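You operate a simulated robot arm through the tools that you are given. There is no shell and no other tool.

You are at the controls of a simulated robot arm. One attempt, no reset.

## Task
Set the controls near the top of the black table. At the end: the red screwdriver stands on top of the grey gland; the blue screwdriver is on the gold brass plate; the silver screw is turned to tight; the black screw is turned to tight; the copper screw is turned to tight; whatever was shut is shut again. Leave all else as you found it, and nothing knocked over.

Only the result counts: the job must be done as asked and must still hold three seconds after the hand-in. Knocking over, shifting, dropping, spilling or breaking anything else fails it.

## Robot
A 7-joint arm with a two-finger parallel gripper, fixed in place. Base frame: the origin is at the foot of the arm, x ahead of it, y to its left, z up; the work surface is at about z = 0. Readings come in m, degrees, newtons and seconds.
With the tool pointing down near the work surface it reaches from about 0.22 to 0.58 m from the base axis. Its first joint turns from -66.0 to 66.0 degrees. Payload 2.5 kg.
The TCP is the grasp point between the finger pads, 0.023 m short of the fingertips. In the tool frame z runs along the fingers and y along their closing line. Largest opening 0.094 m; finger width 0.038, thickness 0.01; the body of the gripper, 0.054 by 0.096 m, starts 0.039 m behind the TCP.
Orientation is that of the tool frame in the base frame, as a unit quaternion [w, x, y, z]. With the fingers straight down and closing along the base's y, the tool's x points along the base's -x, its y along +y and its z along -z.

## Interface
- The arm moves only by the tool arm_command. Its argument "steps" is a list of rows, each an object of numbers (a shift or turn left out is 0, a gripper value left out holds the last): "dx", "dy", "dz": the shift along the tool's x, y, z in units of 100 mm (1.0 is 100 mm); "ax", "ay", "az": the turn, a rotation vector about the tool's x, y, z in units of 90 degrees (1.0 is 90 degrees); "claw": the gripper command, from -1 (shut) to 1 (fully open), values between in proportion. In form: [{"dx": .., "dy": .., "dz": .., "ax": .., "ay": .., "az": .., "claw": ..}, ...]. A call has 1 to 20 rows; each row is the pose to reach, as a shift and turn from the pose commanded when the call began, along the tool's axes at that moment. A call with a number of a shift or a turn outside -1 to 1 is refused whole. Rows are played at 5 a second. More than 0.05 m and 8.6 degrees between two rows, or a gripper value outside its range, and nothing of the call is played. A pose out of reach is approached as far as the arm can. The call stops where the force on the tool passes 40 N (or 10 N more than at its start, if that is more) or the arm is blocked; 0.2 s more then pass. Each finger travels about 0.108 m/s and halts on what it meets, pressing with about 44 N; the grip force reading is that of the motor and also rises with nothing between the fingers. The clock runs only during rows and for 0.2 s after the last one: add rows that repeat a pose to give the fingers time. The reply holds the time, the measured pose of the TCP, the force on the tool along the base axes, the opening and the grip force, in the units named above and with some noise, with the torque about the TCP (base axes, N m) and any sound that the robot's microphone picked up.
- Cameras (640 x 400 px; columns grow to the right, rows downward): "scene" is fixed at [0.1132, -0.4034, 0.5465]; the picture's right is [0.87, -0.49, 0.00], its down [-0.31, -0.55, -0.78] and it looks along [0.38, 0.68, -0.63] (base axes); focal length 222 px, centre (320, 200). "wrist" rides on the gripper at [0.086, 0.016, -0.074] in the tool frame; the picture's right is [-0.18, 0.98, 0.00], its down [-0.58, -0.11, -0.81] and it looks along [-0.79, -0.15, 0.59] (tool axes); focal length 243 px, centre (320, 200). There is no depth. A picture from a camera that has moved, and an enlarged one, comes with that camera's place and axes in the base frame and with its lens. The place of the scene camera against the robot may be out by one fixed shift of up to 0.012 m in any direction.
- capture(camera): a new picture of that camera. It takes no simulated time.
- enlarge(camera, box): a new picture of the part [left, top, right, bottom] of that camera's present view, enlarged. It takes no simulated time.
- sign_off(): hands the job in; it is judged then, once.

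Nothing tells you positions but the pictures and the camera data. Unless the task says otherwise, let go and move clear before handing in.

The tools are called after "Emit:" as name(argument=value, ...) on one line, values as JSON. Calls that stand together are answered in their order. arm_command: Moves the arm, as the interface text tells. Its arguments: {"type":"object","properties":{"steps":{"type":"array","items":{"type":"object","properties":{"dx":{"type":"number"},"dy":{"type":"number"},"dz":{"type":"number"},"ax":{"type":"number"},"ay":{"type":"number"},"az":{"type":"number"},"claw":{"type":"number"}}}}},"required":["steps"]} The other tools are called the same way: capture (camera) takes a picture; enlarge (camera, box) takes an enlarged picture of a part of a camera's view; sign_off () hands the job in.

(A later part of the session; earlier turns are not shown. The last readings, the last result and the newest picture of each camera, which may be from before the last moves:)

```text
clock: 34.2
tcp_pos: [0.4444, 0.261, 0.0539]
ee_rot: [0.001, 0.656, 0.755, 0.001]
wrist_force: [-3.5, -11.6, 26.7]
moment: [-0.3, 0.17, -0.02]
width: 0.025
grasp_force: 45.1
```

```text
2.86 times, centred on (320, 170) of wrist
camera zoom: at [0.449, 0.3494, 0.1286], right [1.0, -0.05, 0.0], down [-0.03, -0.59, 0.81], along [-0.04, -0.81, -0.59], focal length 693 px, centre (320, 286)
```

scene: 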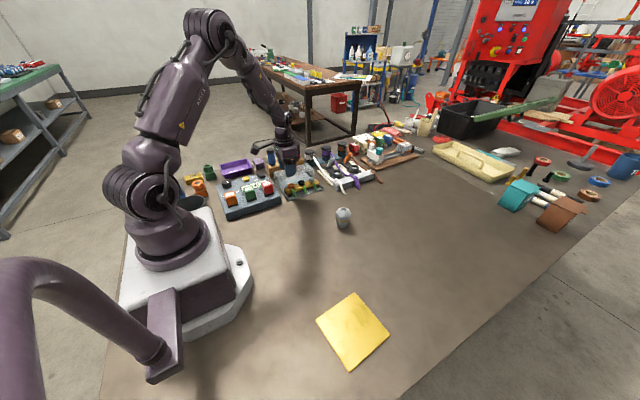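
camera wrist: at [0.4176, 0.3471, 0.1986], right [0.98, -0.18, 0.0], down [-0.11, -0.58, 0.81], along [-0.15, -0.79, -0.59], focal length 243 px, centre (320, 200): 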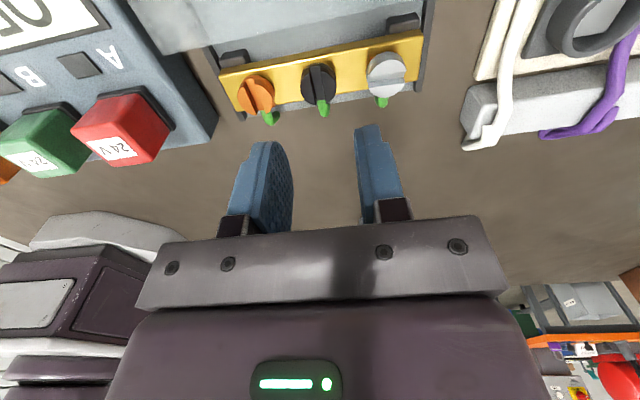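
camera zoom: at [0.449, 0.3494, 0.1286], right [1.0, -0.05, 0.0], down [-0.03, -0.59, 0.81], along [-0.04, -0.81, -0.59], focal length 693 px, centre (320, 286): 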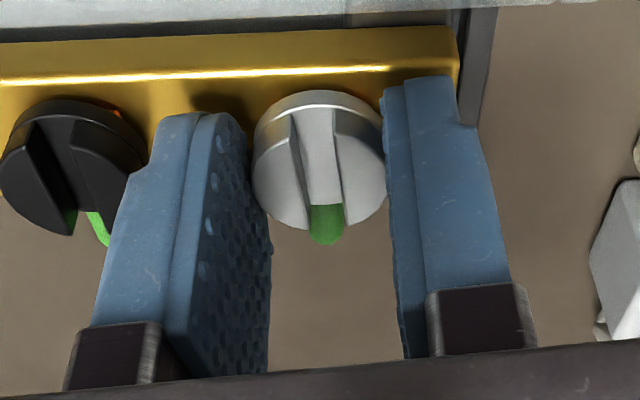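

Emit:
arm_command(steps=[{"az": 0.06, "claw": -0.6}, {"az": 0.12, "claw": -0.6}, {"az": 0.18, "claw": -0.6}, {"az": 0.24, "claw": -0.6}, {"az": 0.28, "claw": -0.6}, {"az": 0.28, "claw": -0.6}])

Emit:
enlarge(camera="wrist", box=[240, 100, 400, 240])

```text
clock: 35.6
tcp_pos: [0.4449, 0.2602, 0.0526]
ee_rot: [0.001, 0.805, 0.593, 0.004]
wrist_force: [31.4, 10.4, -15.4]
moment: [-0.35, -0.08, 0.23]
width: 0.0248
grasp_force: 45.0
```

```text
2.86 times, centred on (320, 170) of wrist
camera zoom: at [0.4859, 0.3394, 0.1285], right [0.88, -0.47, 0.01], down [-0.28, -0.53, 0.8], along [-0.37, -0.71, -0.6], focal length 693 px, centre (320, 286)
```

zoom: 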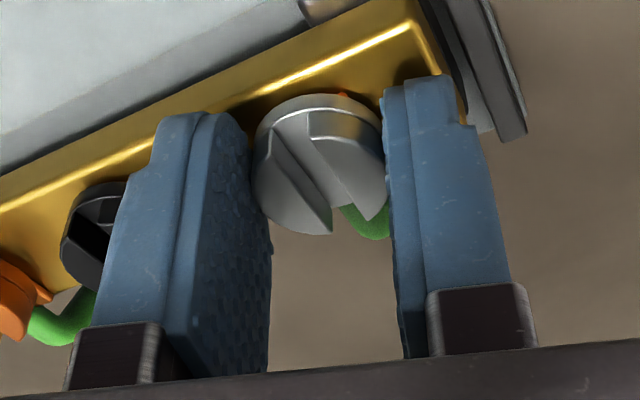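

Silver also reached its stop with the slot lagging. I will release and lift, then inspect all three.

Emit:
arm_command(steps=[{"claw": -0.24}, {"claw": -0.24}, {"claw": -0.24}, {"dz": -0.2, "claw": -0.24}, {"dz": -0.5, "claw": -0.24}, {"dz": -0.9, "claw": -0.24}, {"dz": -0.9, "az": -0.08, "claw": -0.24}, {"dz": -0.9, "az": -0.16, "claw": -0.24}, {"dz": -0.9, "az": -0.19, "claw": -0.24}, {"dz": -0.9, "az": -0.19, "claw": -0.24}])

Emit:
capture(camera="wrist")

Emit:
enlarge(camera="wrist", box=[160, 0, 400, 150])

Emit:
enlarge(camera="scene", box=[260, 140, 360, 210])

```text
clock: 37.8
tcp_pos: [0.4452, 0.26, 0.144]
ee_rot: [0.001, 0.707, 0.707, 0.0]
wrist_force: [0.8, -1.4, -0.2]
moment: [-0.01, 0.0, 0.0]
width: 0.0355
grasp_force: 0.1
```

```text
taken
camera wrist: at [0.4614, 0.3476, 0.2183], right [0.98, -0.18, 0.0], down [-0.11, -0.58, 0.81], along [-0.15, -0.79, -0.59], focal length 243 px, centre (320, 200)
```

wrist: 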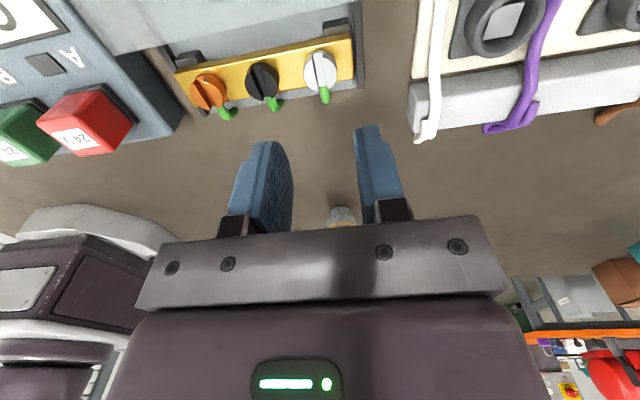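

```text
2.67 times, centred on (280, 75) of wrist
camera zoom: at [0.4614, 0.3476, 0.2183], right [0.98, -0.18, 0.0], down [-0.11, -0.58, 0.81], along [-0.15, -0.79, -0.59], focal length 647 px, centre (427, 533)
```

zoom: 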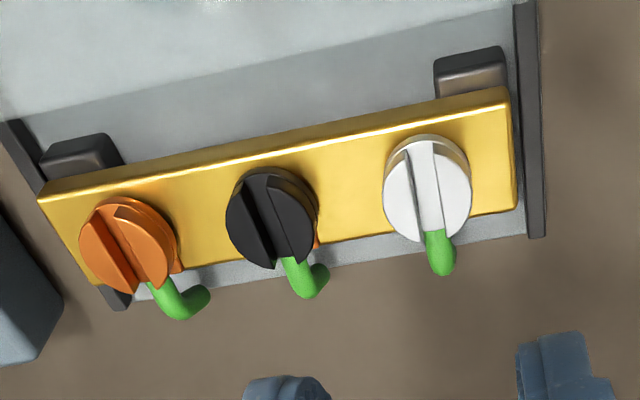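

```text
5.71 times, centred on (310, 175) of scene
camera zoom: at [0.1132, -0.4034, 0.5465], right [0.87, -0.49, 0.0], down [-0.31, -0.55, -0.78], along [0.38, 0.68, -0.63], focal length 1271 px, centre (377, 343)
```

zoom: 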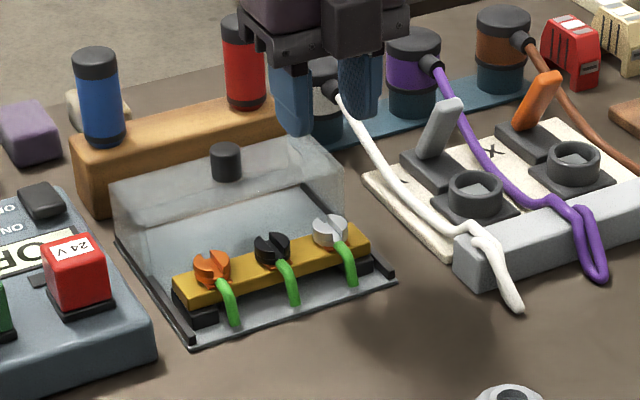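

All three slots have turned a quarter and the heads sit low against the bar; the cover is unmoved. Next I go for the blue screwdriver (cap top about (0.342, 0.428, 0.115)); first I raise, swing back the yaw and approach.

Emit:
arm_command(steps=[{"dz": -0.3}, {"dz": -0.6, "az": -0.08}, {"dx": 0.1, "dy": -0.1, "dz": -0.8, "az": -0.17}, {"dx": 0.2, "dy": -0.2, "dz": -0.8, "az": -0.26}, {"dx": 0.3, "dy": -0.3, "dz": -0.8, "az": -0.35}, {"dx": 0.4, "dy": -0.4, "dz": -0.8, "az": -0.44}, {"dx": 0.5, "dy": -0.5, "dz": -0.8, "az": -0.53}, {"dx": 0.6, "dy": -0.6, "dz": -0.8, "az": -0.62}, {"dx": 0.7, "dy": -0.7, "dz": -0.8, "az": -0.71}, {"dx": 0.8, "dy": -0.8, "dz": -0.8, "az": -0.8}, {"dx": 0.9, "dy": -0.95, "dz": -0.8, "az": -0.89}, {"dx": 0.9, "dy": -0.95, "dz": -0.8, "az": -0.95}, {"dx": 0.9, "dy": -0.95, "dz": -0.8, "az": -1.0}, {"dx": 0.9, "dy": -0.95, "dz": -0.8, "az": -1.0}])

Emit:
capture(camera="wrist")

```text
clock: 40.8
tcp_pos: [0.35, 0.3504, 0.2228]
ee_rot: [0.0, -0.001, 1.0, 0.0]
wrist_force: [-0.2, -0.1, -0.3]
moment: [0.02, -0.01, 0.0]
width: 0.0355
grasp_force: 0.1
```

```text
taken
camera wrist: at [0.2639, 0.369, 0.2973], right [0.18, 0.98, 0.0], down [0.58, -0.11, 0.81], along [0.79, -0.15, -0.59], focal length 243 px, centre (320, 200)
```

wrist: 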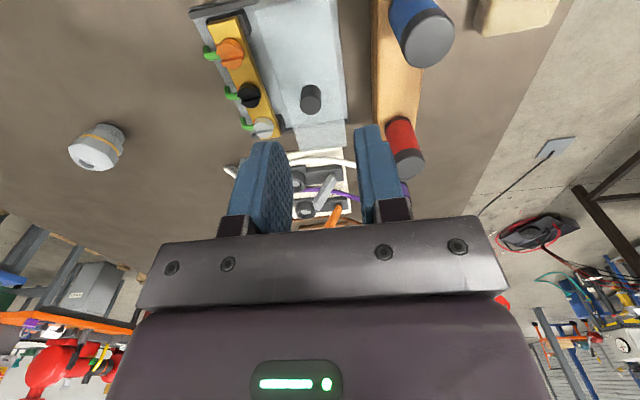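

Both drivers are visible; blue cap at about (0.344, 0.427), red at about (0.459, 0.425). I will move over the blue driver, still above its top.

Emit:
arm_command(steps=[{"dx": 0.02, "dy": 0.25, "dz": 0.1, "claw": 0.28}, {"dx": 0.04, "dy": 0.5, "dz": 0.2, "claw": 0.28}, {"dx": 0.06, "dy": 0.77, "dz": 0.35, "claw": 0.28}, {"dx": 0.06, "dy": 0.77, "dz": 0.35, "claw": 0.28}])

Emit:
capture(camera="wrist")

Emit:
enlarge(camera="scene", box=[230, 100, 340, 200])

```text
clock: 41.8
tcp_pos: [0.3441, 0.4282, 0.1863]
ee_rot: [0.0, 0.0, 1.0, 0.0]
wrist_force: [0.7, 0.9, 0.6]
moment: [-0.04, -0.01, -0.01]
width: 0.0602
grasp_force: 0.0
```

```text
taken
camera wrist: at [0.2581, 0.4447, 0.2616], right [0.18, 0.98, 0.0], down [0.58, -0.11, 0.81], along [0.79, -0.15, -0.59], focal length 243 px, centre (320, 200)
```

wrist: 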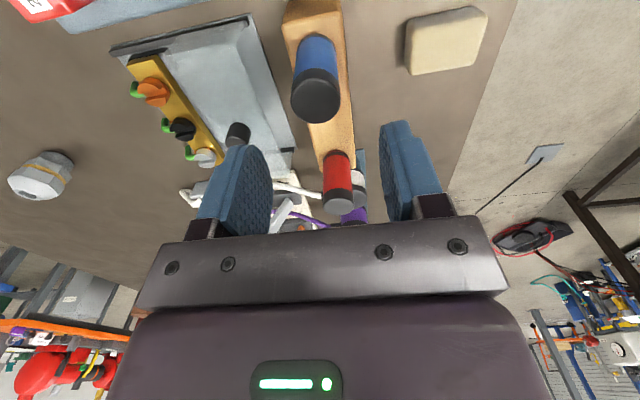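

```text
4.00 times, centred on (285, 150) of scene
camera zoom: at [0.1132, -0.4034, 0.5465], right [0.87, -0.49, 0.0], down [-0.31, -0.55, -0.78], along [0.38, 0.68, -0.63], focal length 890 px, centre (460, 400)
```

zoom: 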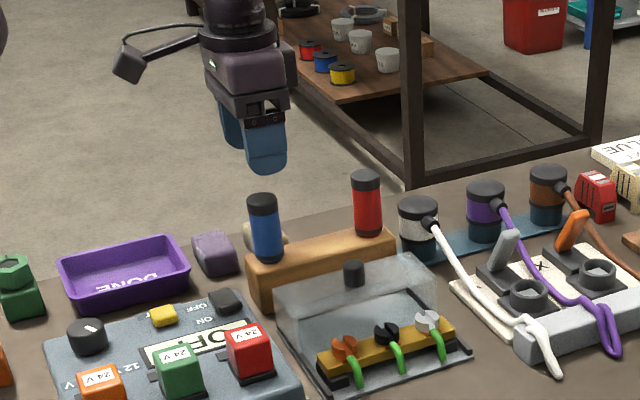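

The blue driver is nearly centred under the fingers. One close-up for fine alignment before going down.

Emit:
enlarge(camera="wrist", box=[220, 0, 440, 230])

```text
1.74 times, centred on (330, 115) of wrist
camera zoom: at [0.2581, 0.4447, 0.2616], right [0.18, 0.98, 0.0], down [0.58, -0.11, 0.81], along [0.79, -0.15, -0.59], focal length 422 px, centre (303, 348)
```

zoom: 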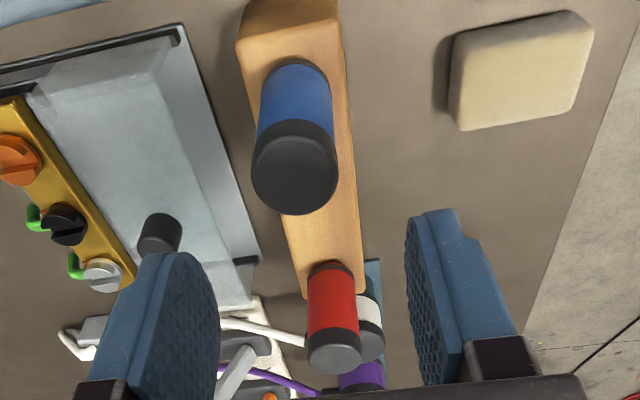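

Blue cap is 31 mm across and about 4 mm toward -y of the tool axis. I will correct, descend to z≈0.09 and grip the handle.

Emit:
arm_command(steps=[{"dy": -0.038, "dz": 0.1, "claw": 0.28}, {"dy": -0.038, "dz": 0.3, "claw": 0.28}, {"dy": -0.038, "dz": 0.5, "claw": 0.28}, {"dy": -0.038, "dz": 0.7, "claw": 0.28}, {"dy": -0.038, "dz": 0.85, "claw": 0.28}, {"dy": -0.038, "dz": 0.93, "claw": 0.28}, {"dy": -0.038, "dz": 0.93, "claw": 0.28}])

Emit:
capture(camera="wrist")

Emit:
enlarge(camera="scene", box=[230, 120, 330, 200])

```text
clock: 43.4
tcp_pos: [0.3444, 0.4244, 0.0938]
ee_rot: [0.0, 0.0, 1.0, 0.0]
wrist_force: [-0.1, -1.6, -0.3]
moment: [0.02, -0.02, -0.01]
width: 0.0603
grasp_force: 0.1
```

```text
taken
camera wrist: at [0.2574, 0.441, 0.1688], right [0.18, 0.98, 0.0], down [0.58, -0.11, 0.81], along [0.79, -0.15, -0.59], focal length 243 px, centre (320, 200)
```

wrist: 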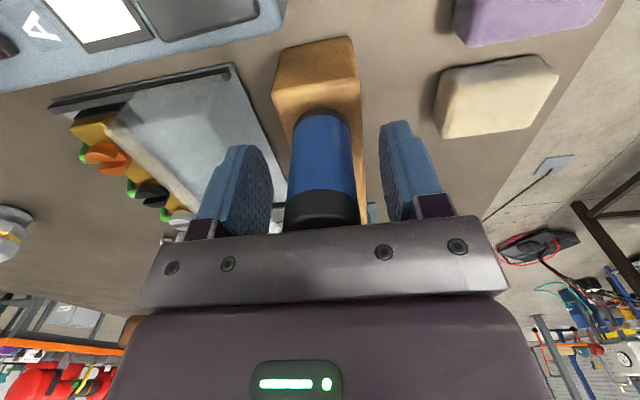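

```text
5.00 times, centred on (280, 160) of scene
camera zoom: at [0.1132, -0.4034, 0.5465], right [0.87, -0.49, 0.0], down [-0.31, -0.55, -0.78], along [0.38, 0.68, -0.63], focal length 1112 px, centre (520, 400)
```

zoom: 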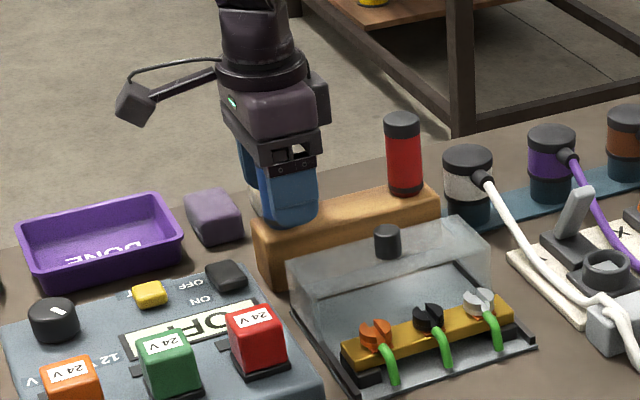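

The handle is centred between the fingers. I will close and then lift straight up.

Emit:
arm_command(steps=[{"dz": 0.03, "claw": 0.28}, {"dz": 0.03, "claw": 0.0}, {"dz": 0.03, "claw": -0.3}, {"dz": 0.03, "claw": -0.5}, {"dz": 0.03, "claw": -0.5}, {"dz": 0.03, "claw": -0.5}])

```text
clock: 44.8
tcp_pos: [0.3447, 0.4244, 0.0908]
ee_rot: [0.0, 0.0, 1.0, -0.001]
wrist_force: [-0.9, 1.1, -0.2]
moment: [0.05, 0.03, 0.04]
width: 0.0263
grasp_force: 43.9
```

Gripped at 26 mm handle width with little side force. I will lift straight up.

Emit:
arm_command(steps=[{"dz": -0.1, "claw": -0.5}, {"dz": -0.25, "claw": -0.5}, {"dz": -0.45, "claw": -0.5}, {"dz": -0.7, "claw": -0.5}, {"dz": -1.0, "claw": -0.5}, {"dz": -1.0, "claw": -0.5}])

Emit:
capture(camera="wrist")

Emit:
enlarge(camera="scene", box=[230, 100, 330, 200])

```text
clock: 46.2
tcp_pos: [0.343, 0.4248, 0.1935]
ee_rot: [0.001, 0.0, 1.0, 0.0]
wrist_force: [-0.4, 0.5, -0.8]
moment: [0.0, 0.01, -0.01]
width: 0.0262
grasp_force: 44.1
```

```text
taken
camera wrist: at [0.2571, 0.4424, 0.2678], right [0.18, 0.98, 0.0], down [0.58, -0.11, 0.81], along [0.79, -0.15, -0.59], focal length 243 px, centre (320, 200)
```

wrist: 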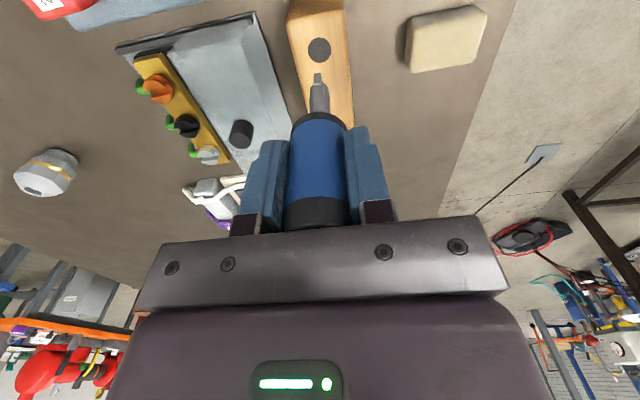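

```text
4.00 times, centred on (280, 150) of scene
camera zoom: at [0.1132, -0.4034, 0.5465], right [0.87, -0.49, 0.0], down [-0.31, -0.55, -0.78], along [0.38, 0.68, -0.63], focal length 890 px, centre (480, 400)
```

zoom: 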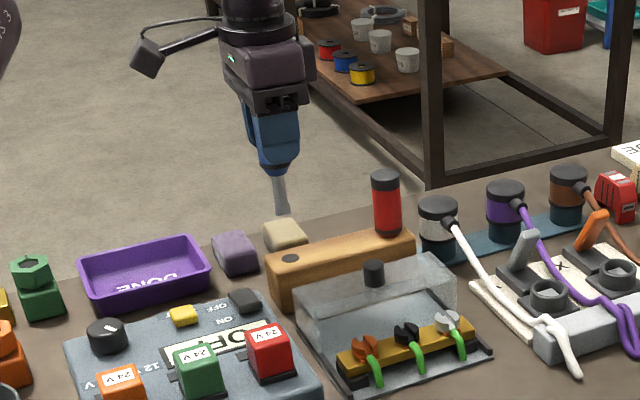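

The driver came out cleanly: it has a short steel shaft with a flat tip below the blue handle. I will enlarge to measure the shaft length and to look at the gland top where the red one must stand.

Emit:
enlarge(camera="wrist", box=[250, 20, 390, 240])

Emit:
enlarge(camera="wrist", box=[0, 130, 100, 210])

Emit:
enlarge(camera="scene", box=[270, 120, 320, 170])

```text
1.82 times, centred on (320, 130) of wrist
camera zoom: at [0.2571, 0.4424, 0.2678], right [0.18, 0.98, 0.0], down [0.58, -0.11, 0.81], along [0.79, -0.15, -0.59], focal length 441 px, centre (320, 327)
```

zoom: 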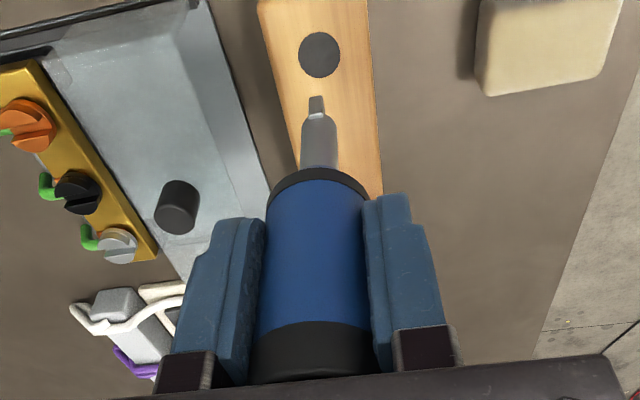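

```text
5.00 times, centred on (50, 170) of wrist
camera zoom: at [0.2571, 0.4424, 0.2678], right [0.18, 0.98, 0.0], down [0.58, -0.11, 0.81], along [0.79, -0.15, -0.59], focal length 1213 px, centre (1670, 350)
```

zoom: 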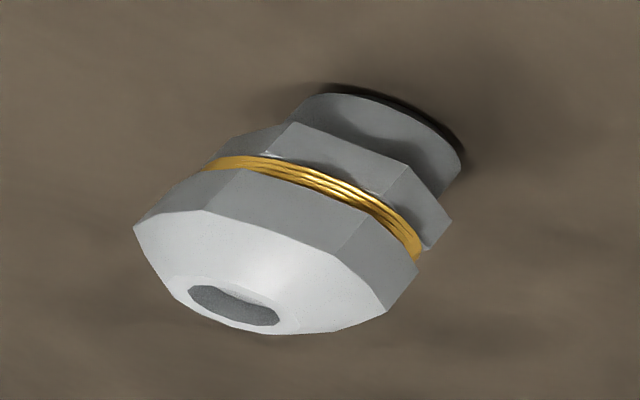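

```text
8.00 times, centred on (295, 145) of scene
camera zoom: at [0.1132, -0.4034, 0.5465], right [0.87, -0.49, 0.0], down [-0.31, -0.55, -0.78], along [0.38, 0.68, -0.63], focal length 1779 px, centre (520, 640)
```

zoom: 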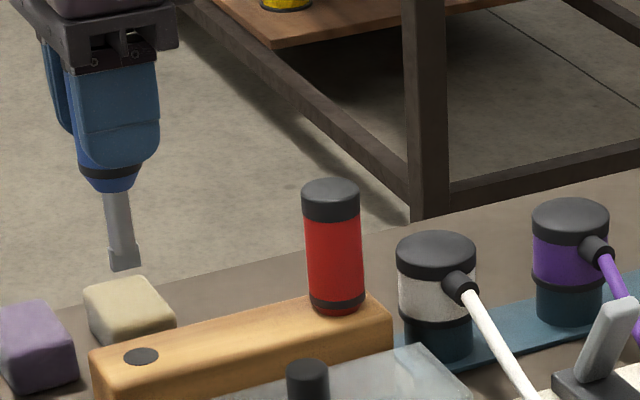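

The shaft is about 50 mm long, and the gland has a round recess on top that I need to see from above. I will raise the blue driver and carry it toward the gland area, looking in on the way.

Emit:
arm_command(steps=[{"dz": -0.4, "claw": -0.5}, {"dy": -0.3, "dz": -0.8, "claw": -0.5}, {"dy": -0.6, "dz": -1.0, "claw": -0.5}, {"dy": -1.0, "dz": -1.0, "claw": -0.5}, {"dy": -1.0, "dz": -1.0, "claw": -0.5}])

Emit:
arm_command(steps=[{"dx": -0.1, "dy": -0.3, "claw": -0.5}, {"dx": -0.2, "dy": -0.6, "claw": -0.5}, {"dx": -0.3, "dy": -1.0, "claw": -0.5}, {"dx": -0.3, "dy": -1.0, "claw": -0.5}])

Emit:
arm_command(steps=[{"dx": -0.1, "dy": -0.3, "claw": -0.5}, {"dx": -0.2, "dy": -0.6, "claw": -0.5}, {"dx": -0.3, "dy": -1.0, "claw": -0.5}, {"dx": -0.3, "dy": -1.0, "claw": -0.5}])

Emit:
arm_command(steps=[{"dx": -0.1, "dy": -0.3, "claw": -0.5}, {"dx": -0.2, "dy": -0.6, "claw": -0.5}, {"dx": -0.2, "dy": -0.9, "claw": -0.5}, {"dx": -0.2, "dy": -0.9, "claw": -0.5}])

Emit:
capture(camera="wrist")

```text
clock: 47.4
tcp_pos: [0.3418, 0.3238, 0.2931]
ee_rot: [-0.001, 0.001, 1.0, 0.0]
wrist_force: [0.0, 0.3, -0.4]
moment: [0.01, -0.01, -0.01]
width: 0.0263
grasp_force: 43.5
```

```text
clock: 48.4
tcp_pos: [0.3754, 0.2238, 0.2933]
ee_rot: [0.0, 0.0, 1.0, 0.0]
wrist_force: [0.4, -0.2, -1.0]
moment: [-0.03, 0.0, 0.01]
width: 0.0264
grasp_force: 43.9
```

```text
clock: 49.4
tcp_pos: [0.4029, 0.1232, 0.2932]
ee_rot: [0.0, 0.0, 1.0, 0.0]
wrist_force: [-0.6, -0.1, -0.3]
moment: [-0.03, -0.01, -0.01]
width: 0.0264
grasp_force: 44.3
```

```text
clock: 50.4
tcp_pos: [0.4212, 0.0321, 0.2905]
ee_rot: [0.0, 0.0, 1.0, 0.0]
wrist_force: [-0.1, -0.7, -1.2]
moment: [0.01, -0.02, -0.03]
width: 0.0265
grasp_force: 43.5
```

```text
taken
camera wrist: at [0.336, 0.0487, 0.3655], right [0.18, 0.98, 0.0], down [0.58, -0.11, 0.81], along [0.79, -0.15, -0.59], focal length 243 px, centre (320, 200)
```

wrist: 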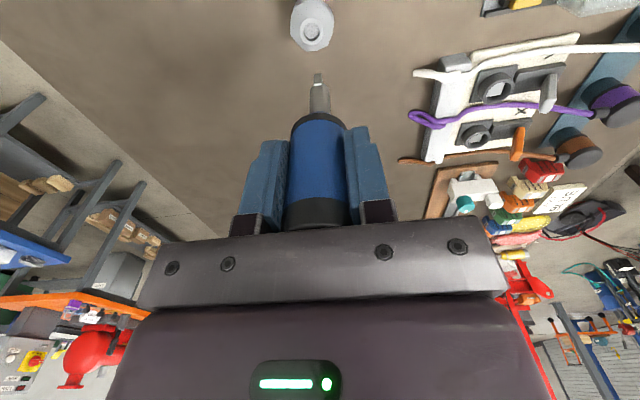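

Emit:
enlarge(camera="wrist", box=[280, 0, 350, 60])

Emit:
enlarge(camera="wrist", box=[290, 60, 350, 130])

Emit:
capture(camera="scene")

```text
6.67 times, centred on (315, 30) of wrist
camera zoom: at [0.336, 0.0487, 0.3655], right [0.18, 0.98, 0.0], down [0.58, -0.11, 0.81], along [0.79, -0.15, -0.59], focal length 1618 px, centre (353, 1333)
```

zoom: 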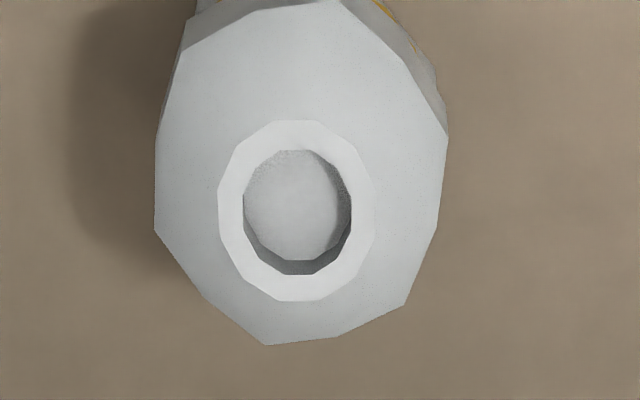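

```text
5.71 times, centred on (320, 95) of wrist
camera zoom: at [0.336, 0.0487, 0.3655], right [0.18, 0.98, 0.0], down [0.58, -0.11, 0.81], along [0.79, -0.15, -0.59], focal length 1386 px, centre (320, 800)
```

zoom: 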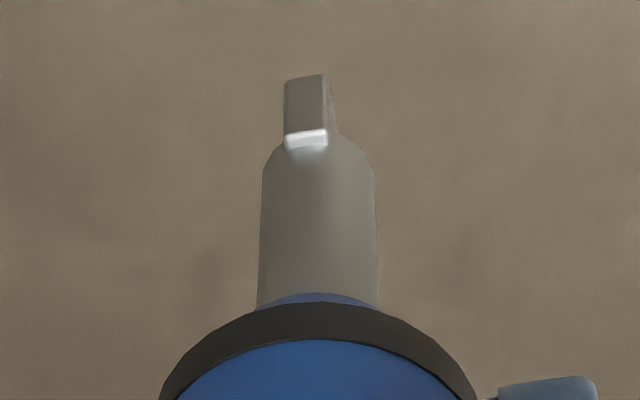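

```text
taken
```

scene: 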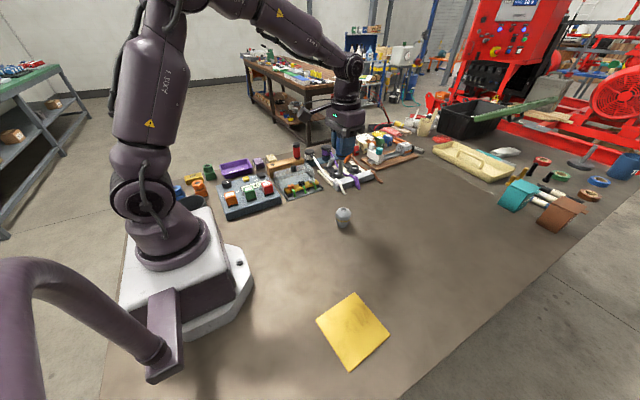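

The gland's recess is about 17 mm wide and roughly 7 mm deep, its rim at about (0.4355, 0.021, 0.068). I will carry the blue driver on to above the gold plate, centred near (0.276, -0.261).

Emit:
arm_command(steps=[{"dx": 0.16, "dy": -0.32, "claw": -0.5}, {"dx": 0.32, "dy": -0.65, "claw": -0.5}, {"dx": 0.485, "dy": -0.97, "claw": -0.5}, {"dx": 0.485, "dy": -0.97, "claw": -0.5}])

Emit:
arm_command(steps=[{"dx": 0.16, "dy": -0.32, "claw": -0.5}, {"dx": 0.32, "dy": -0.65, "claw": -0.5}, {"dx": 0.485, "dy": -0.97, "claw": -0.5}, {"dx": 0.485, "dy": -0.97, "claw": -0.5}])

Emit:
arm_command(steps=[{"dx": 0.16, "dy": -0.32, "claw": -0.5}, {"dx": 0.32, "dy": -0.65, "claw": -0.5}, {"dx": 0.485, "dy": -0.97, "claw": -0.5}, {"dx": 0.485, "dy": -0.97, "claw": -0.5}])

Emit:
capture(camera="wrist")

Emit:
capture(camera="scene")

```text
clock: 51.4
tcp_pos: [0.3742, -0.0629, 0.2926]
ee_rot: [0.0, 0.001, 1.0, -0.001]
wrist_force: [0.4, -0.5, -0.4]
moment: [-0.03, 0.01, 0.01]
width: 0.0265
grasp_force: 43.8
```

```text
clock: 52.4
tcp_pos: [0.3307, -0.1607, 0.2925]
ee_rot: [0.0, -0.001, 1.0, 0.001]
wrist_force: [-0.2, -0.8, -0.8]
moment: [0.0, -0.02, 0.02]
width: 0.0263
grasp_force: 43.9
```

```text
clock: 53.4
tcp_pos: [0.277, -0.2587, 0.2936]
ee_rot: [-0.001, 0.0, 1.0, 0.0]
wrist_force: [-0.3, 0.3, -0.4]
moment: [0.02, 0.0, -0.01]
width: 0.0263
grasp_force: 43.7
```

```text
taken
camera wrist: at [0.1911, -0.2425, 0.3679], right [0.18, 0.98, 0.0], down [0.58, -0.11, 0.81], along [0.79, -0.15, -0.59], focal length 243 px, centre (320, 200)
```

wrist: 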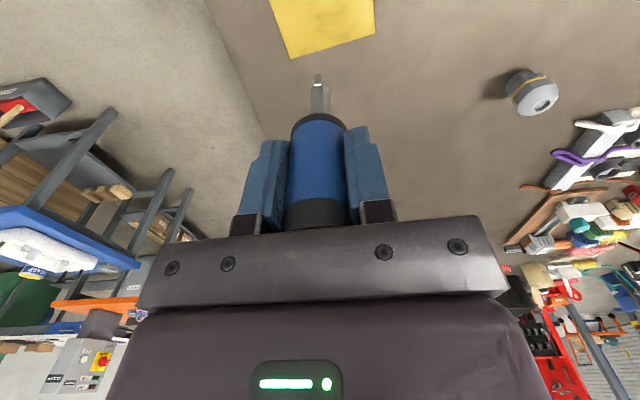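

```text
taken
```

scene: 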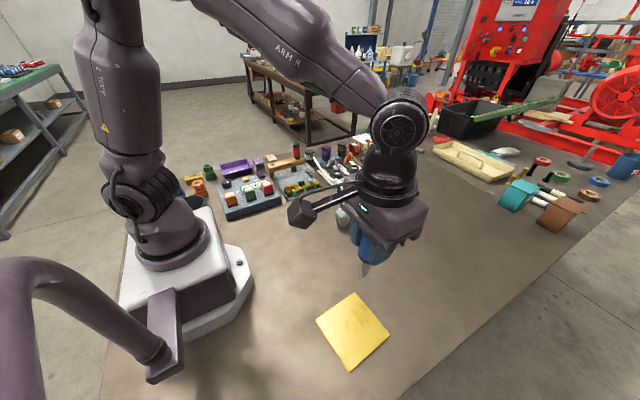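

The plate is centred at about (0.2755, -0.261), roughly 120 mm square. To lay the driver down I will tilt the hand in the air so that the fingers point toward -x (camera up), in two stages.

Emit:
arm_command(steps=[{"dx": -0.08, "ay": 0.08, "claw": -0.5}, {"dx": -0.16, "ay": 0.16, "claw": -0.5}, {"dx": -0.25, "ay": 0.24, "claw": -0.5}, {"dx": -0.25, "ay": 0.32, "claw": -0.5}, {"dx": -0.25, "ay": 0.4, "claw": -0.5}, {"dx": -0.25, "ay": 0.4, "claw": -0.5}])

Emit:
capture(camera="scene")

```text
clock: 54.8
tcp_pos: [0.3036, -0.2578, 0.2934]
ee_rot: [-0.31, 0.001, 0.951, 0.0]
wrist_force: [0.3, -0.2, -1.6]
moment: [-0.02, -0.02, 0.0]
width: 0.0266
grasp_force: 44.4
```

```text
taken
```

scene: 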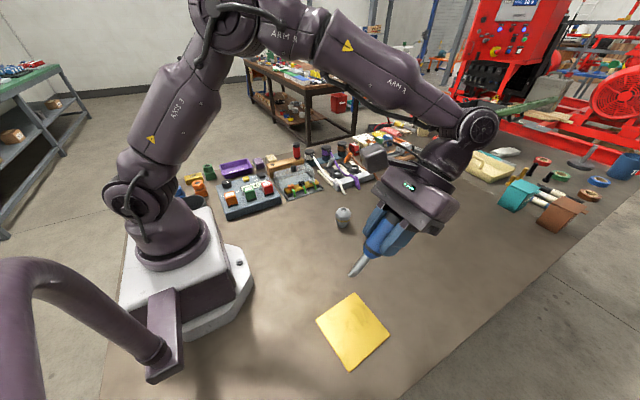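

The tilt works with the arm well clear. I will continue tilting to about 70°.

Emit:
arm_command(steps=[{"ay": 0.08, "claw": -0.5}, {"ay": 0.16, "claw": -0.5}, {"ay": 0.24, "claw": -0.5}, {"ay": 0.32, "claw": -0.5}, {"ay": 0.39, "claw": -0.5}, {"ay": 0.39, "claw": -0.5}])

Emit:
capture(camera="scene")

Emit:
capture(camera="wrist")

```text
clock: 56.2
tcp_pos: [0.3036, -0.2574, 0.2923]
ee_rot: [-0.581, -0.001, 0.814, 0.0]
wrist_force: [-0.2, -0.4, -0.7]
moment: [-0.02, 0.01, -0.01]
width: 0.0263
grasp_force: 43.9
```

```text
taken
```

scene: 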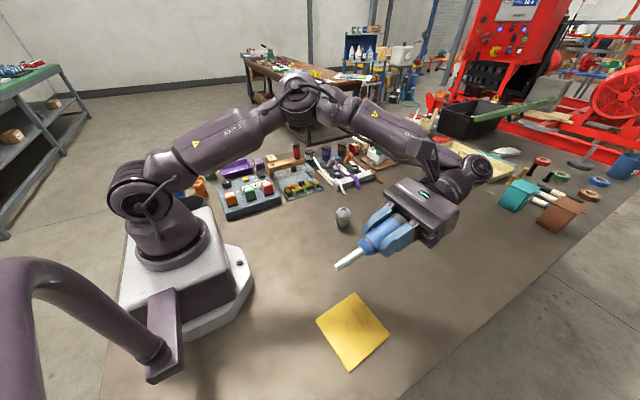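

```text
taken
camera wrist: at [0.3466, -0.2396, 0.3979], right [0.06, 0.98, -0.17], down [0.95, -0.11, -0.29], along [-0.3, -0.15, -0.94], focal length 243 px, centre (320, 200)
```

wrist: 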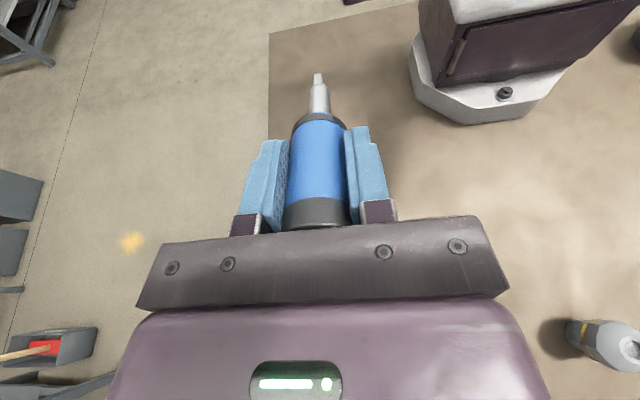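

Tilt is 71° as planned and holds. I will add about 6° more and lower by 100 mm, then 100 mm again, checking before the last part.

Emit:
arm_command(steps=[{"dx": -0.2, "dz": 0.07, "ay": 0.03, "claw": -0.5}, {"dx": -0.45, "dz": 0.155, "ay": 0.067, "claw": -0.5}, {"dx": -0.7, "dz": 0.241, "ay": 0.067, "claw": -0.5}, {"dx": -0.946, "dz": 0.326, "ay": 0.067, "claw": -0.5}, {"dx": -0.946, "dz": 0.326, "ay": 0.067, "claw": -0.5}])

Emit:
capture(camera="scene")

```text
clock: 57.4
tcp_pos: [0.3031, -0.2592, 0.1898]
ee_rot: [-0.623, 0.0, 0.782, 0.0]
wrist_force: [0.5, 0.1, -0.8]
moment: [0.02, 0.02, 0.05]
width: 0.0262
grasp_force: 43.5
```

```text
taken
```

scene: 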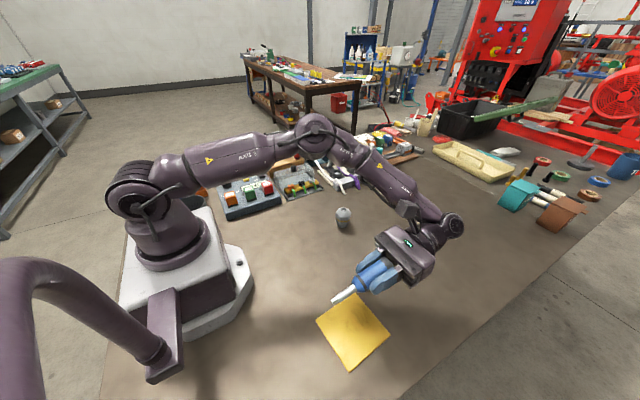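

Still well aligned over the plate. I will lower another 100 mm and look closely.

Emit:
arm_command(steps=[{"dx": -0.3, "dy": -0.02, "dz": 0.069, "claw": -0.5}, {"dx": -0.6, "dy": -0.02, "dz": 0.139, "claw": -0.5}, {"dx": -0.974, "dy": -0.02, "dz": 0.225, "claw": -0.5}, {"dx": -0.974, "dy": -0.02, "dz": 0.225, "claw": -0.5}])

Emit:
enlarge(camera="scene", box=[280, 200, 480, 390])

Emit:
capture(camera="wrist")

Emit:
capture(camera="scene")

```text
clock: 58.4
tcp_pos: [0.302, -0.2578, 0.0918]
ee_rot: [-0.623, 0.002, 0.782, 0.002]
wrist_force: [0.4, -1.0, -0.3]
moment: [-0.01, -0.04, -0.01]
width: 0.0267
grasp_force: 44.3
```

```text
2.11 times, centred on (380, 295) of scene
camera zoom: at [0.1132, -0.4034, 0.5465], right [0.87, -0.49, 0.0], down [-0.31, -0.55, -0.78], along [0.38, 0.68, -0.63], focal length 468 px, centre (194, 0)
```

zoom: 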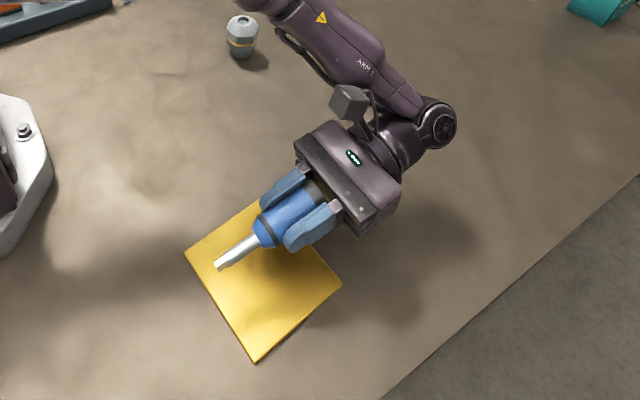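

```text
taken
camera wrist: at [0.3565, -0.2412, 0.1924], right [0.04, 0.98, -0.18], down [0.92, -0.11, -0.39], along [-0.4, -0.15, -0.9], focal length 243 px, centre (320, 200)
```

wrist: 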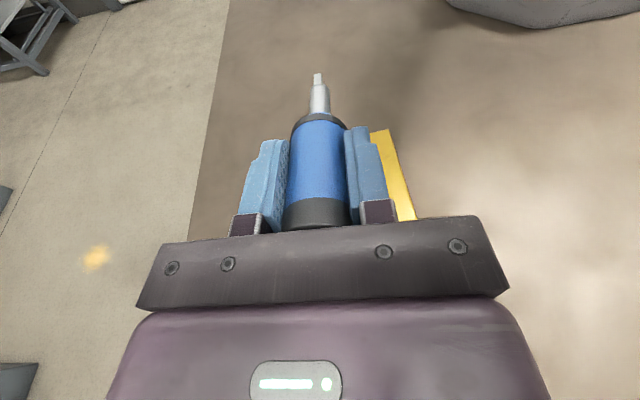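

```text
taken
```

scene: 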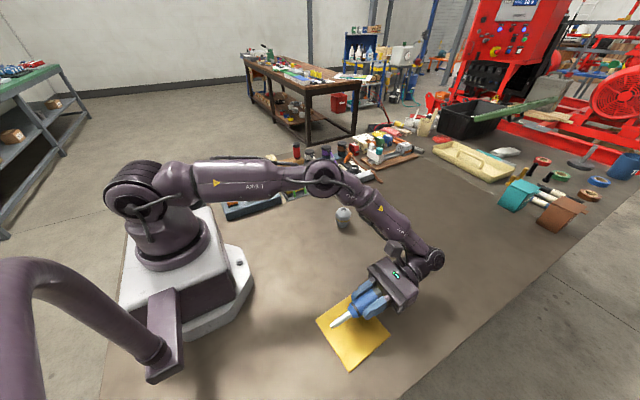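

Tip and handle are over the plate with the arm clear. I will lower 50 mm more, then feel for contact in small steps.

Emit:
arm_command(steps=[{"dx": -0.15, "dz": 0.035, "claw": -0.5}, {"dx": -0.3, "dz": 0.069, "claw": -0.5}, {"dx": -0.487, "dz": 0.112, "claw": -0.5}, {"dx": -0.487, "dz": 0.112, "claw": -0.5}])

Emit:
enlarge(camera="scene", box=[300, 230, 460, 370])

Emit:
capture(camera="wrist")

```text
clock: 59.4
tcp_pos: [0.3026, -0.2586, 0.0421]
ee_rot: [-0.623, 0.0, 0.782, 0.0]
wrist_force: [0.6, 0.1, -1.4]
moment: [0.0, 0.0, 0.02]
width: 0.0266
grasp_force: 43.7
```

```text
2.86 times, centred on (380, 300) of scene
camera zoom: at [0.1132, -0.4034, 0.5465], right [0.87, -0.49, 0.0], down [-0.31, -0.55, -0.78], along [0.38, 0.68, -0.63], focal length 635 px, centre (149, -86)
```

zoom: 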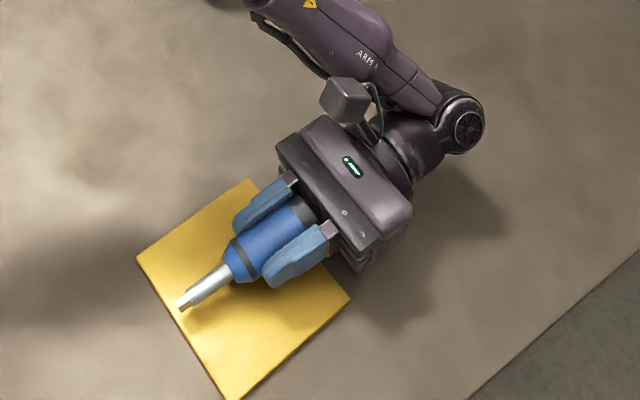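

```text
taken
camera wrist: at [0.3562, -0.2422, 0.1428], right [0.04, 0.98, -0.18], down [0.92, -0.11, -0.39], along [-0.4, -0.15, -0.9], focal length 243 px, centre (320, 200)
```

wrist: 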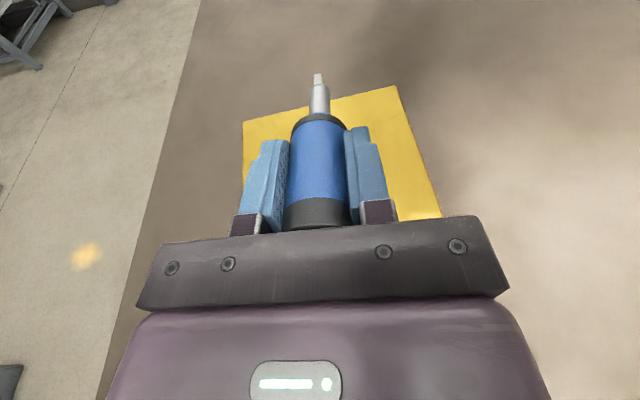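

The driver is about 124 mm long overall, so along x its tip would reach just past the plate's near edge; the diagonal is better. I will raise 60 mm and swing the tilted hand 45° so the driver lies along the plate's diagonal.

Emit:
arm_command(steps=[{"dx": 0.3, "dz": -0.069, "claw": -0.5}, {"dx": 0.584, "dz": -0.135, "claw": -0.5}, {"dx": 0.584, "dz": -0.135, "claw": -0.5}])

Emit:
arm_command(steps=[{"ax": 0.08, "az": -0.0185, "claw": -0.5}, {"ax": 0.16, "az": -0.037, "claw": -0.5}, {"ax": 0.24, "az": -0.0555, "claw": -0.5}, {"ax": 0.24, "az": -0.0555, "claw": -0.5}])

Emit:
capture(camera="scene")

```text
clock: 60.2
tcp_pos: [0.3055, -0.2593, 0.1051]
ee_rot: [-0.623, 0.0, 0.782, 0.0]
wrist_force: [-0.1, -0.5, -0.6]
moment: [0.04, 0.01, -0.03]
width: 0.0264
grasp_force: 44.4
```

```text
clock: 61.2
tcp_pos: [0.3029, -0.2594, 0.1032]
ee_rot: [-0.612, -0.151, 0.767, -0.12]
wrist_force: [0.4, -0.1, -1.5]
moment: [0.02, 0.01, 0.01]
width: 0.0265
grasp_force: 43.5
```

```text
taken
```

scene: 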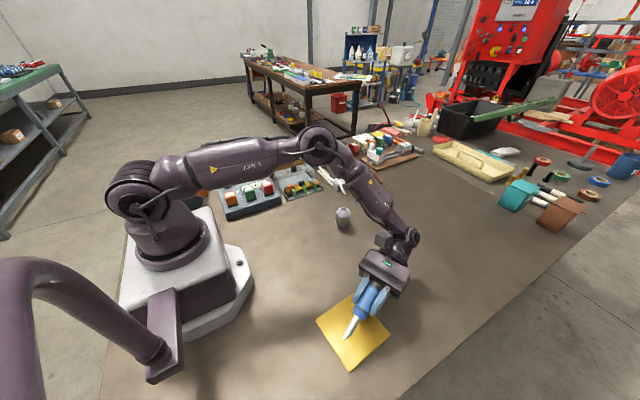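

The swing works and everything is clear. I will turn another ~15° and check the clearance to the gland.

Emit:
arm_command(steps=[{"ax": 0.08, "az": -0.0185, "claw": -0.5}, {"ax": 0.165, "az": -0.038, "claw": -0.5}, {"ax": 0.165, "az": -0.038, "claw": -0.5}])

Emit:
enlarge(camera="scene", box=[280, 120, 460, 380])

Emit:
capture(camera="wrist")

```text
clock: 62.0
tcp_pos: [0.3042, -0.2598, 0.1024]
ee_rot: [-0.591, -0.251, 0.74, -0.2]
wrist_force: [0.3, 0.5, -1.5]
moment: [0.02, 0.0, 0.0]
width: 0.0265
grasp_force: 44.0
```

```text
1.54 times, centred on (370, 250) of scene
camera zoom: at [0.1132, -0.4034, 0.5465], right [0.87, -0.49, 0.0], down [-0.31, -0.55, -0.78], along [0.38, 0.68, -0.63], focal length 342 px, centre (243, 123)
```

zoom: 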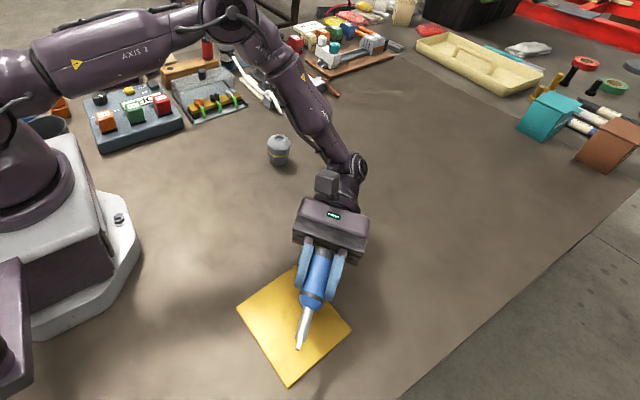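

```text
taken
camera wrist: at [0.3363, -0.2137, 0.2038], right [-0.57, 0.81, -0.18], down [0.79, 0.47, -0.39], along [-0.23, -0.36, -0.9], focal length 243 px, centre (320, 200)
```

wrist: 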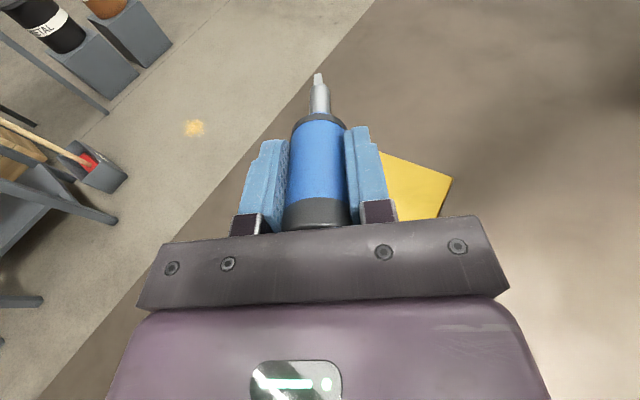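

Yaw is 37.5° and there is room all round. I will shift to centre the driver on the plate's diagonal and lower to about 45 mm.

Emit:
arm_command(steps=[{"dx": -0.1, "dy": 0.08, "dz": -0.05, "claw": -0.5}, {"dx": -0.3, "dy": 0.157, "dz": -0.06, "claw": -0.5}, {"dx": -0.45, "dy": 0.157, "dz": -0.03, "claw": -0.5}, {"dx": -0.597, "dy": 0.157, "dz": -0.007, "claw": -0.5}, {"dx": -0.597, "dy": 0.157, "dz": -0.007, "claw": -0.5}])

Emit:
enlarge(camera="scene", box=[280, 180, 440, 380])

Emit:
capture(camera="wrist")

```text
clock: 63.2
tcp_pos: [0.3032, -0.2388, 0.0444]
ee_rot: [-0.591, -0.25, 0.741, -0.198]
wrist_force: [0.6, 0.3, -1.3]
moment: [0.0, -0.01, 0.05]
width: 0.0264
grasp_force: 44.0
```

```text
2.00 times, centred on (360, 280) of scene
camera zoom: at [0.1132, -0.4034, 0.5465], right [0.87, -0.49, 0.0], down [-0.31, -0.55, -0.78], along [0.38, 0.68, -0.63], focal length 445 px, centre (240, 40)
```

zoom: 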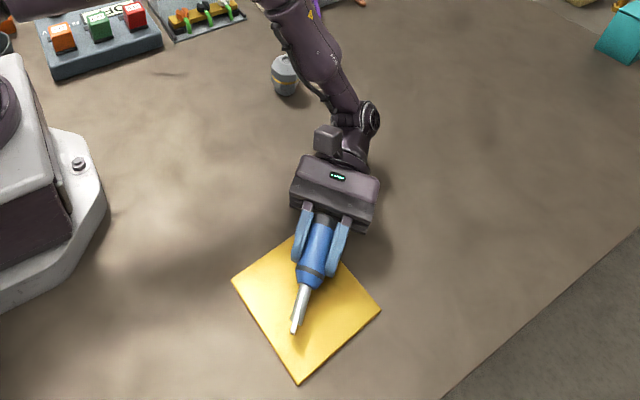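

```text
taken
camera wrist: at [0.3369, -0.1919, 0.1455], right [-0.56, 0.81, -0.18], down [0.79, 0.47, -0.39], along [-0.23, -0.36, -0.9], focal length 243 px, centre (320, 200)
```

wrist: 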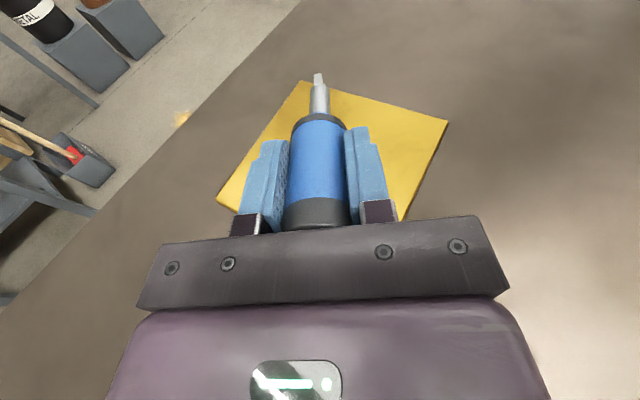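

Tip and cap both project inside the plate. I will shift back 3 mm and lower in small steps feeling for contact.

Emit:
arm_command(steps=[{"dx": -0.036, "dz": -0.022, "claw": -0.5}, {"dx": -0.065, "dz": -0.015, "claw": -0.5}, {"dx": -0.085, "dz": -0.011, "claw": -0.5}, {"dx": -0.085, "dz": -0.011, "claw": -0.5}])

Emit:
enlarge(camera="scene", box=[310, 250, 420, 380])

```text
clock: 64.2
tcp_pos: [0.3065, -0.2354, 0.0367]
ee_rot: [-0.591, -0.251, 0.74, -0.199]
wrist_force: [-0.8, 0.0, -1.5]
moment: [0.03, 0.0, 0.0]
width: 0.0261
grasp_force: 44.2
```

```text
3.08 times, centred on (365, 315) of scene
camera zoom: at [0.1132, -0.4034, 0.5465], right [0.87, -0.49, 0.0], down [-0.31, -0.55, -0.78], along [0.38, 0.68, -0.63], focal length 684 px, centre (182, -154)
```

zoom: 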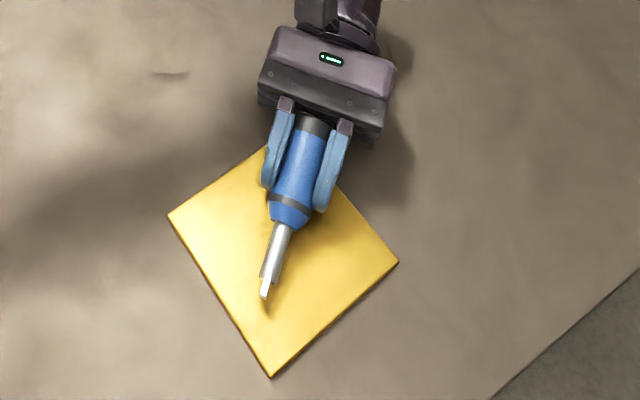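

No contact yet. I continue down in 2 mm steps.

Emit:
arm_command(steps=[{"dx": -0.019, "dz": 0.0045, "claw": -0.5}, {"dx": -0.039, "dz": 0.009, "claw": -0.5}, {"dx": -0.039, "dz": 0.009, "claw": -0.5}])

```text
clock: 64.7
tcp_pos: [0.3076, -0.2371, 0.0362]
ee_rot: [-0.593, -0.249, 0.739, -0.199]
wrist_force: [-1.0, 2.6, 4.5]
moment: [0.18, -0.26, 0.13]
width: 0.0266
grasp_force: 43.6
stopped in row 2: the force on the tool passed its limit at 45 N (the readings are from after the stop); the commanded pose is now the measured one
```

The tip is touching the plate. I will lean the hand 3° flatter about the tip so that the handle has less far to settle, then check.

Emit:
arm_command(steps=[{"dx": -0.015, "ay": 0.012, "claw": -0.5}, {"dx": -0.03, "ay": 0.023, "claw": -0.5}, {"dx": -0.045, "ay": 0.034, "claw": -0.5}, {"dx": -0.045, "ay": 0.034, "claw": -0.5}])

Emit:
enlarge(camera="scene", box=[310, 220, 420, 350])

Emit:
capture(camera="wrist")

```text
clock: 65.2
tcp_pos: [0.3073, -0.2366, 0.0394]
ee_rot: [-0.604, -0.246, 0.731, -0.203]
wrist_force: [-2.4, 0.8, 2.5]
moment: [0.14, -0.16, 0.07]
width: 0.0264
grasp_force: 43.6
stopped in row 2: the force on the tool passed its limit at 46 N (the readings are from after the stop); the commanded pose is now the measured one
```

```text
3.08 times, centred on (365, 285) of scene
camera zoom: at [0.1132, -0.4034, 0.5465], right [0.87, -0.49, 0.0], down [-0.31, -0.55, -0.78], along [0.38, 0.68, -0.63], focal length 684 px, centre (182, -62)
```

zoom: 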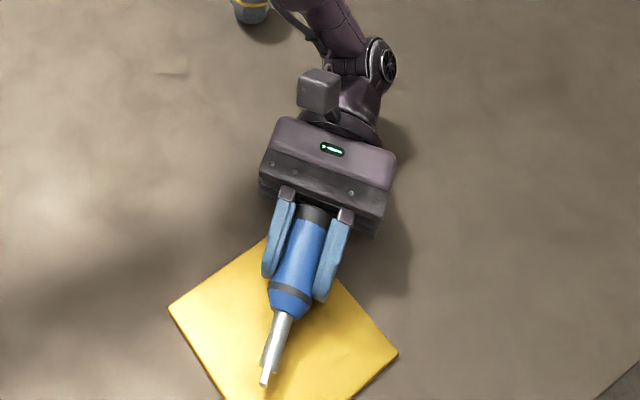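

```text
taken
camera wrist: at [0.3434, -0.1875, 0.1374], right [-0.56, 0.81, -0.18], down [0.78, 0.46, -0.42], along [-0.25, -0.38, -0.89], focal length 243 px, centre (320, 200)
```

wrist: 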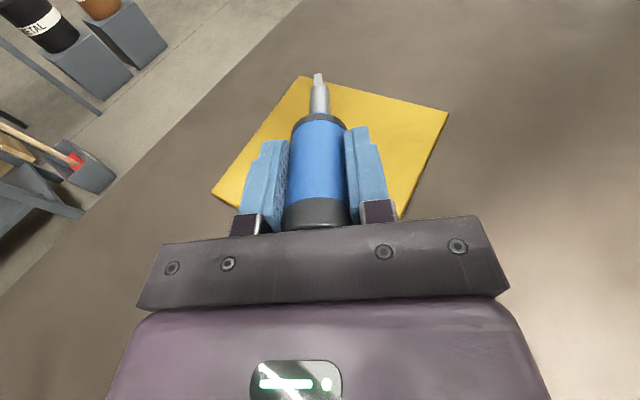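

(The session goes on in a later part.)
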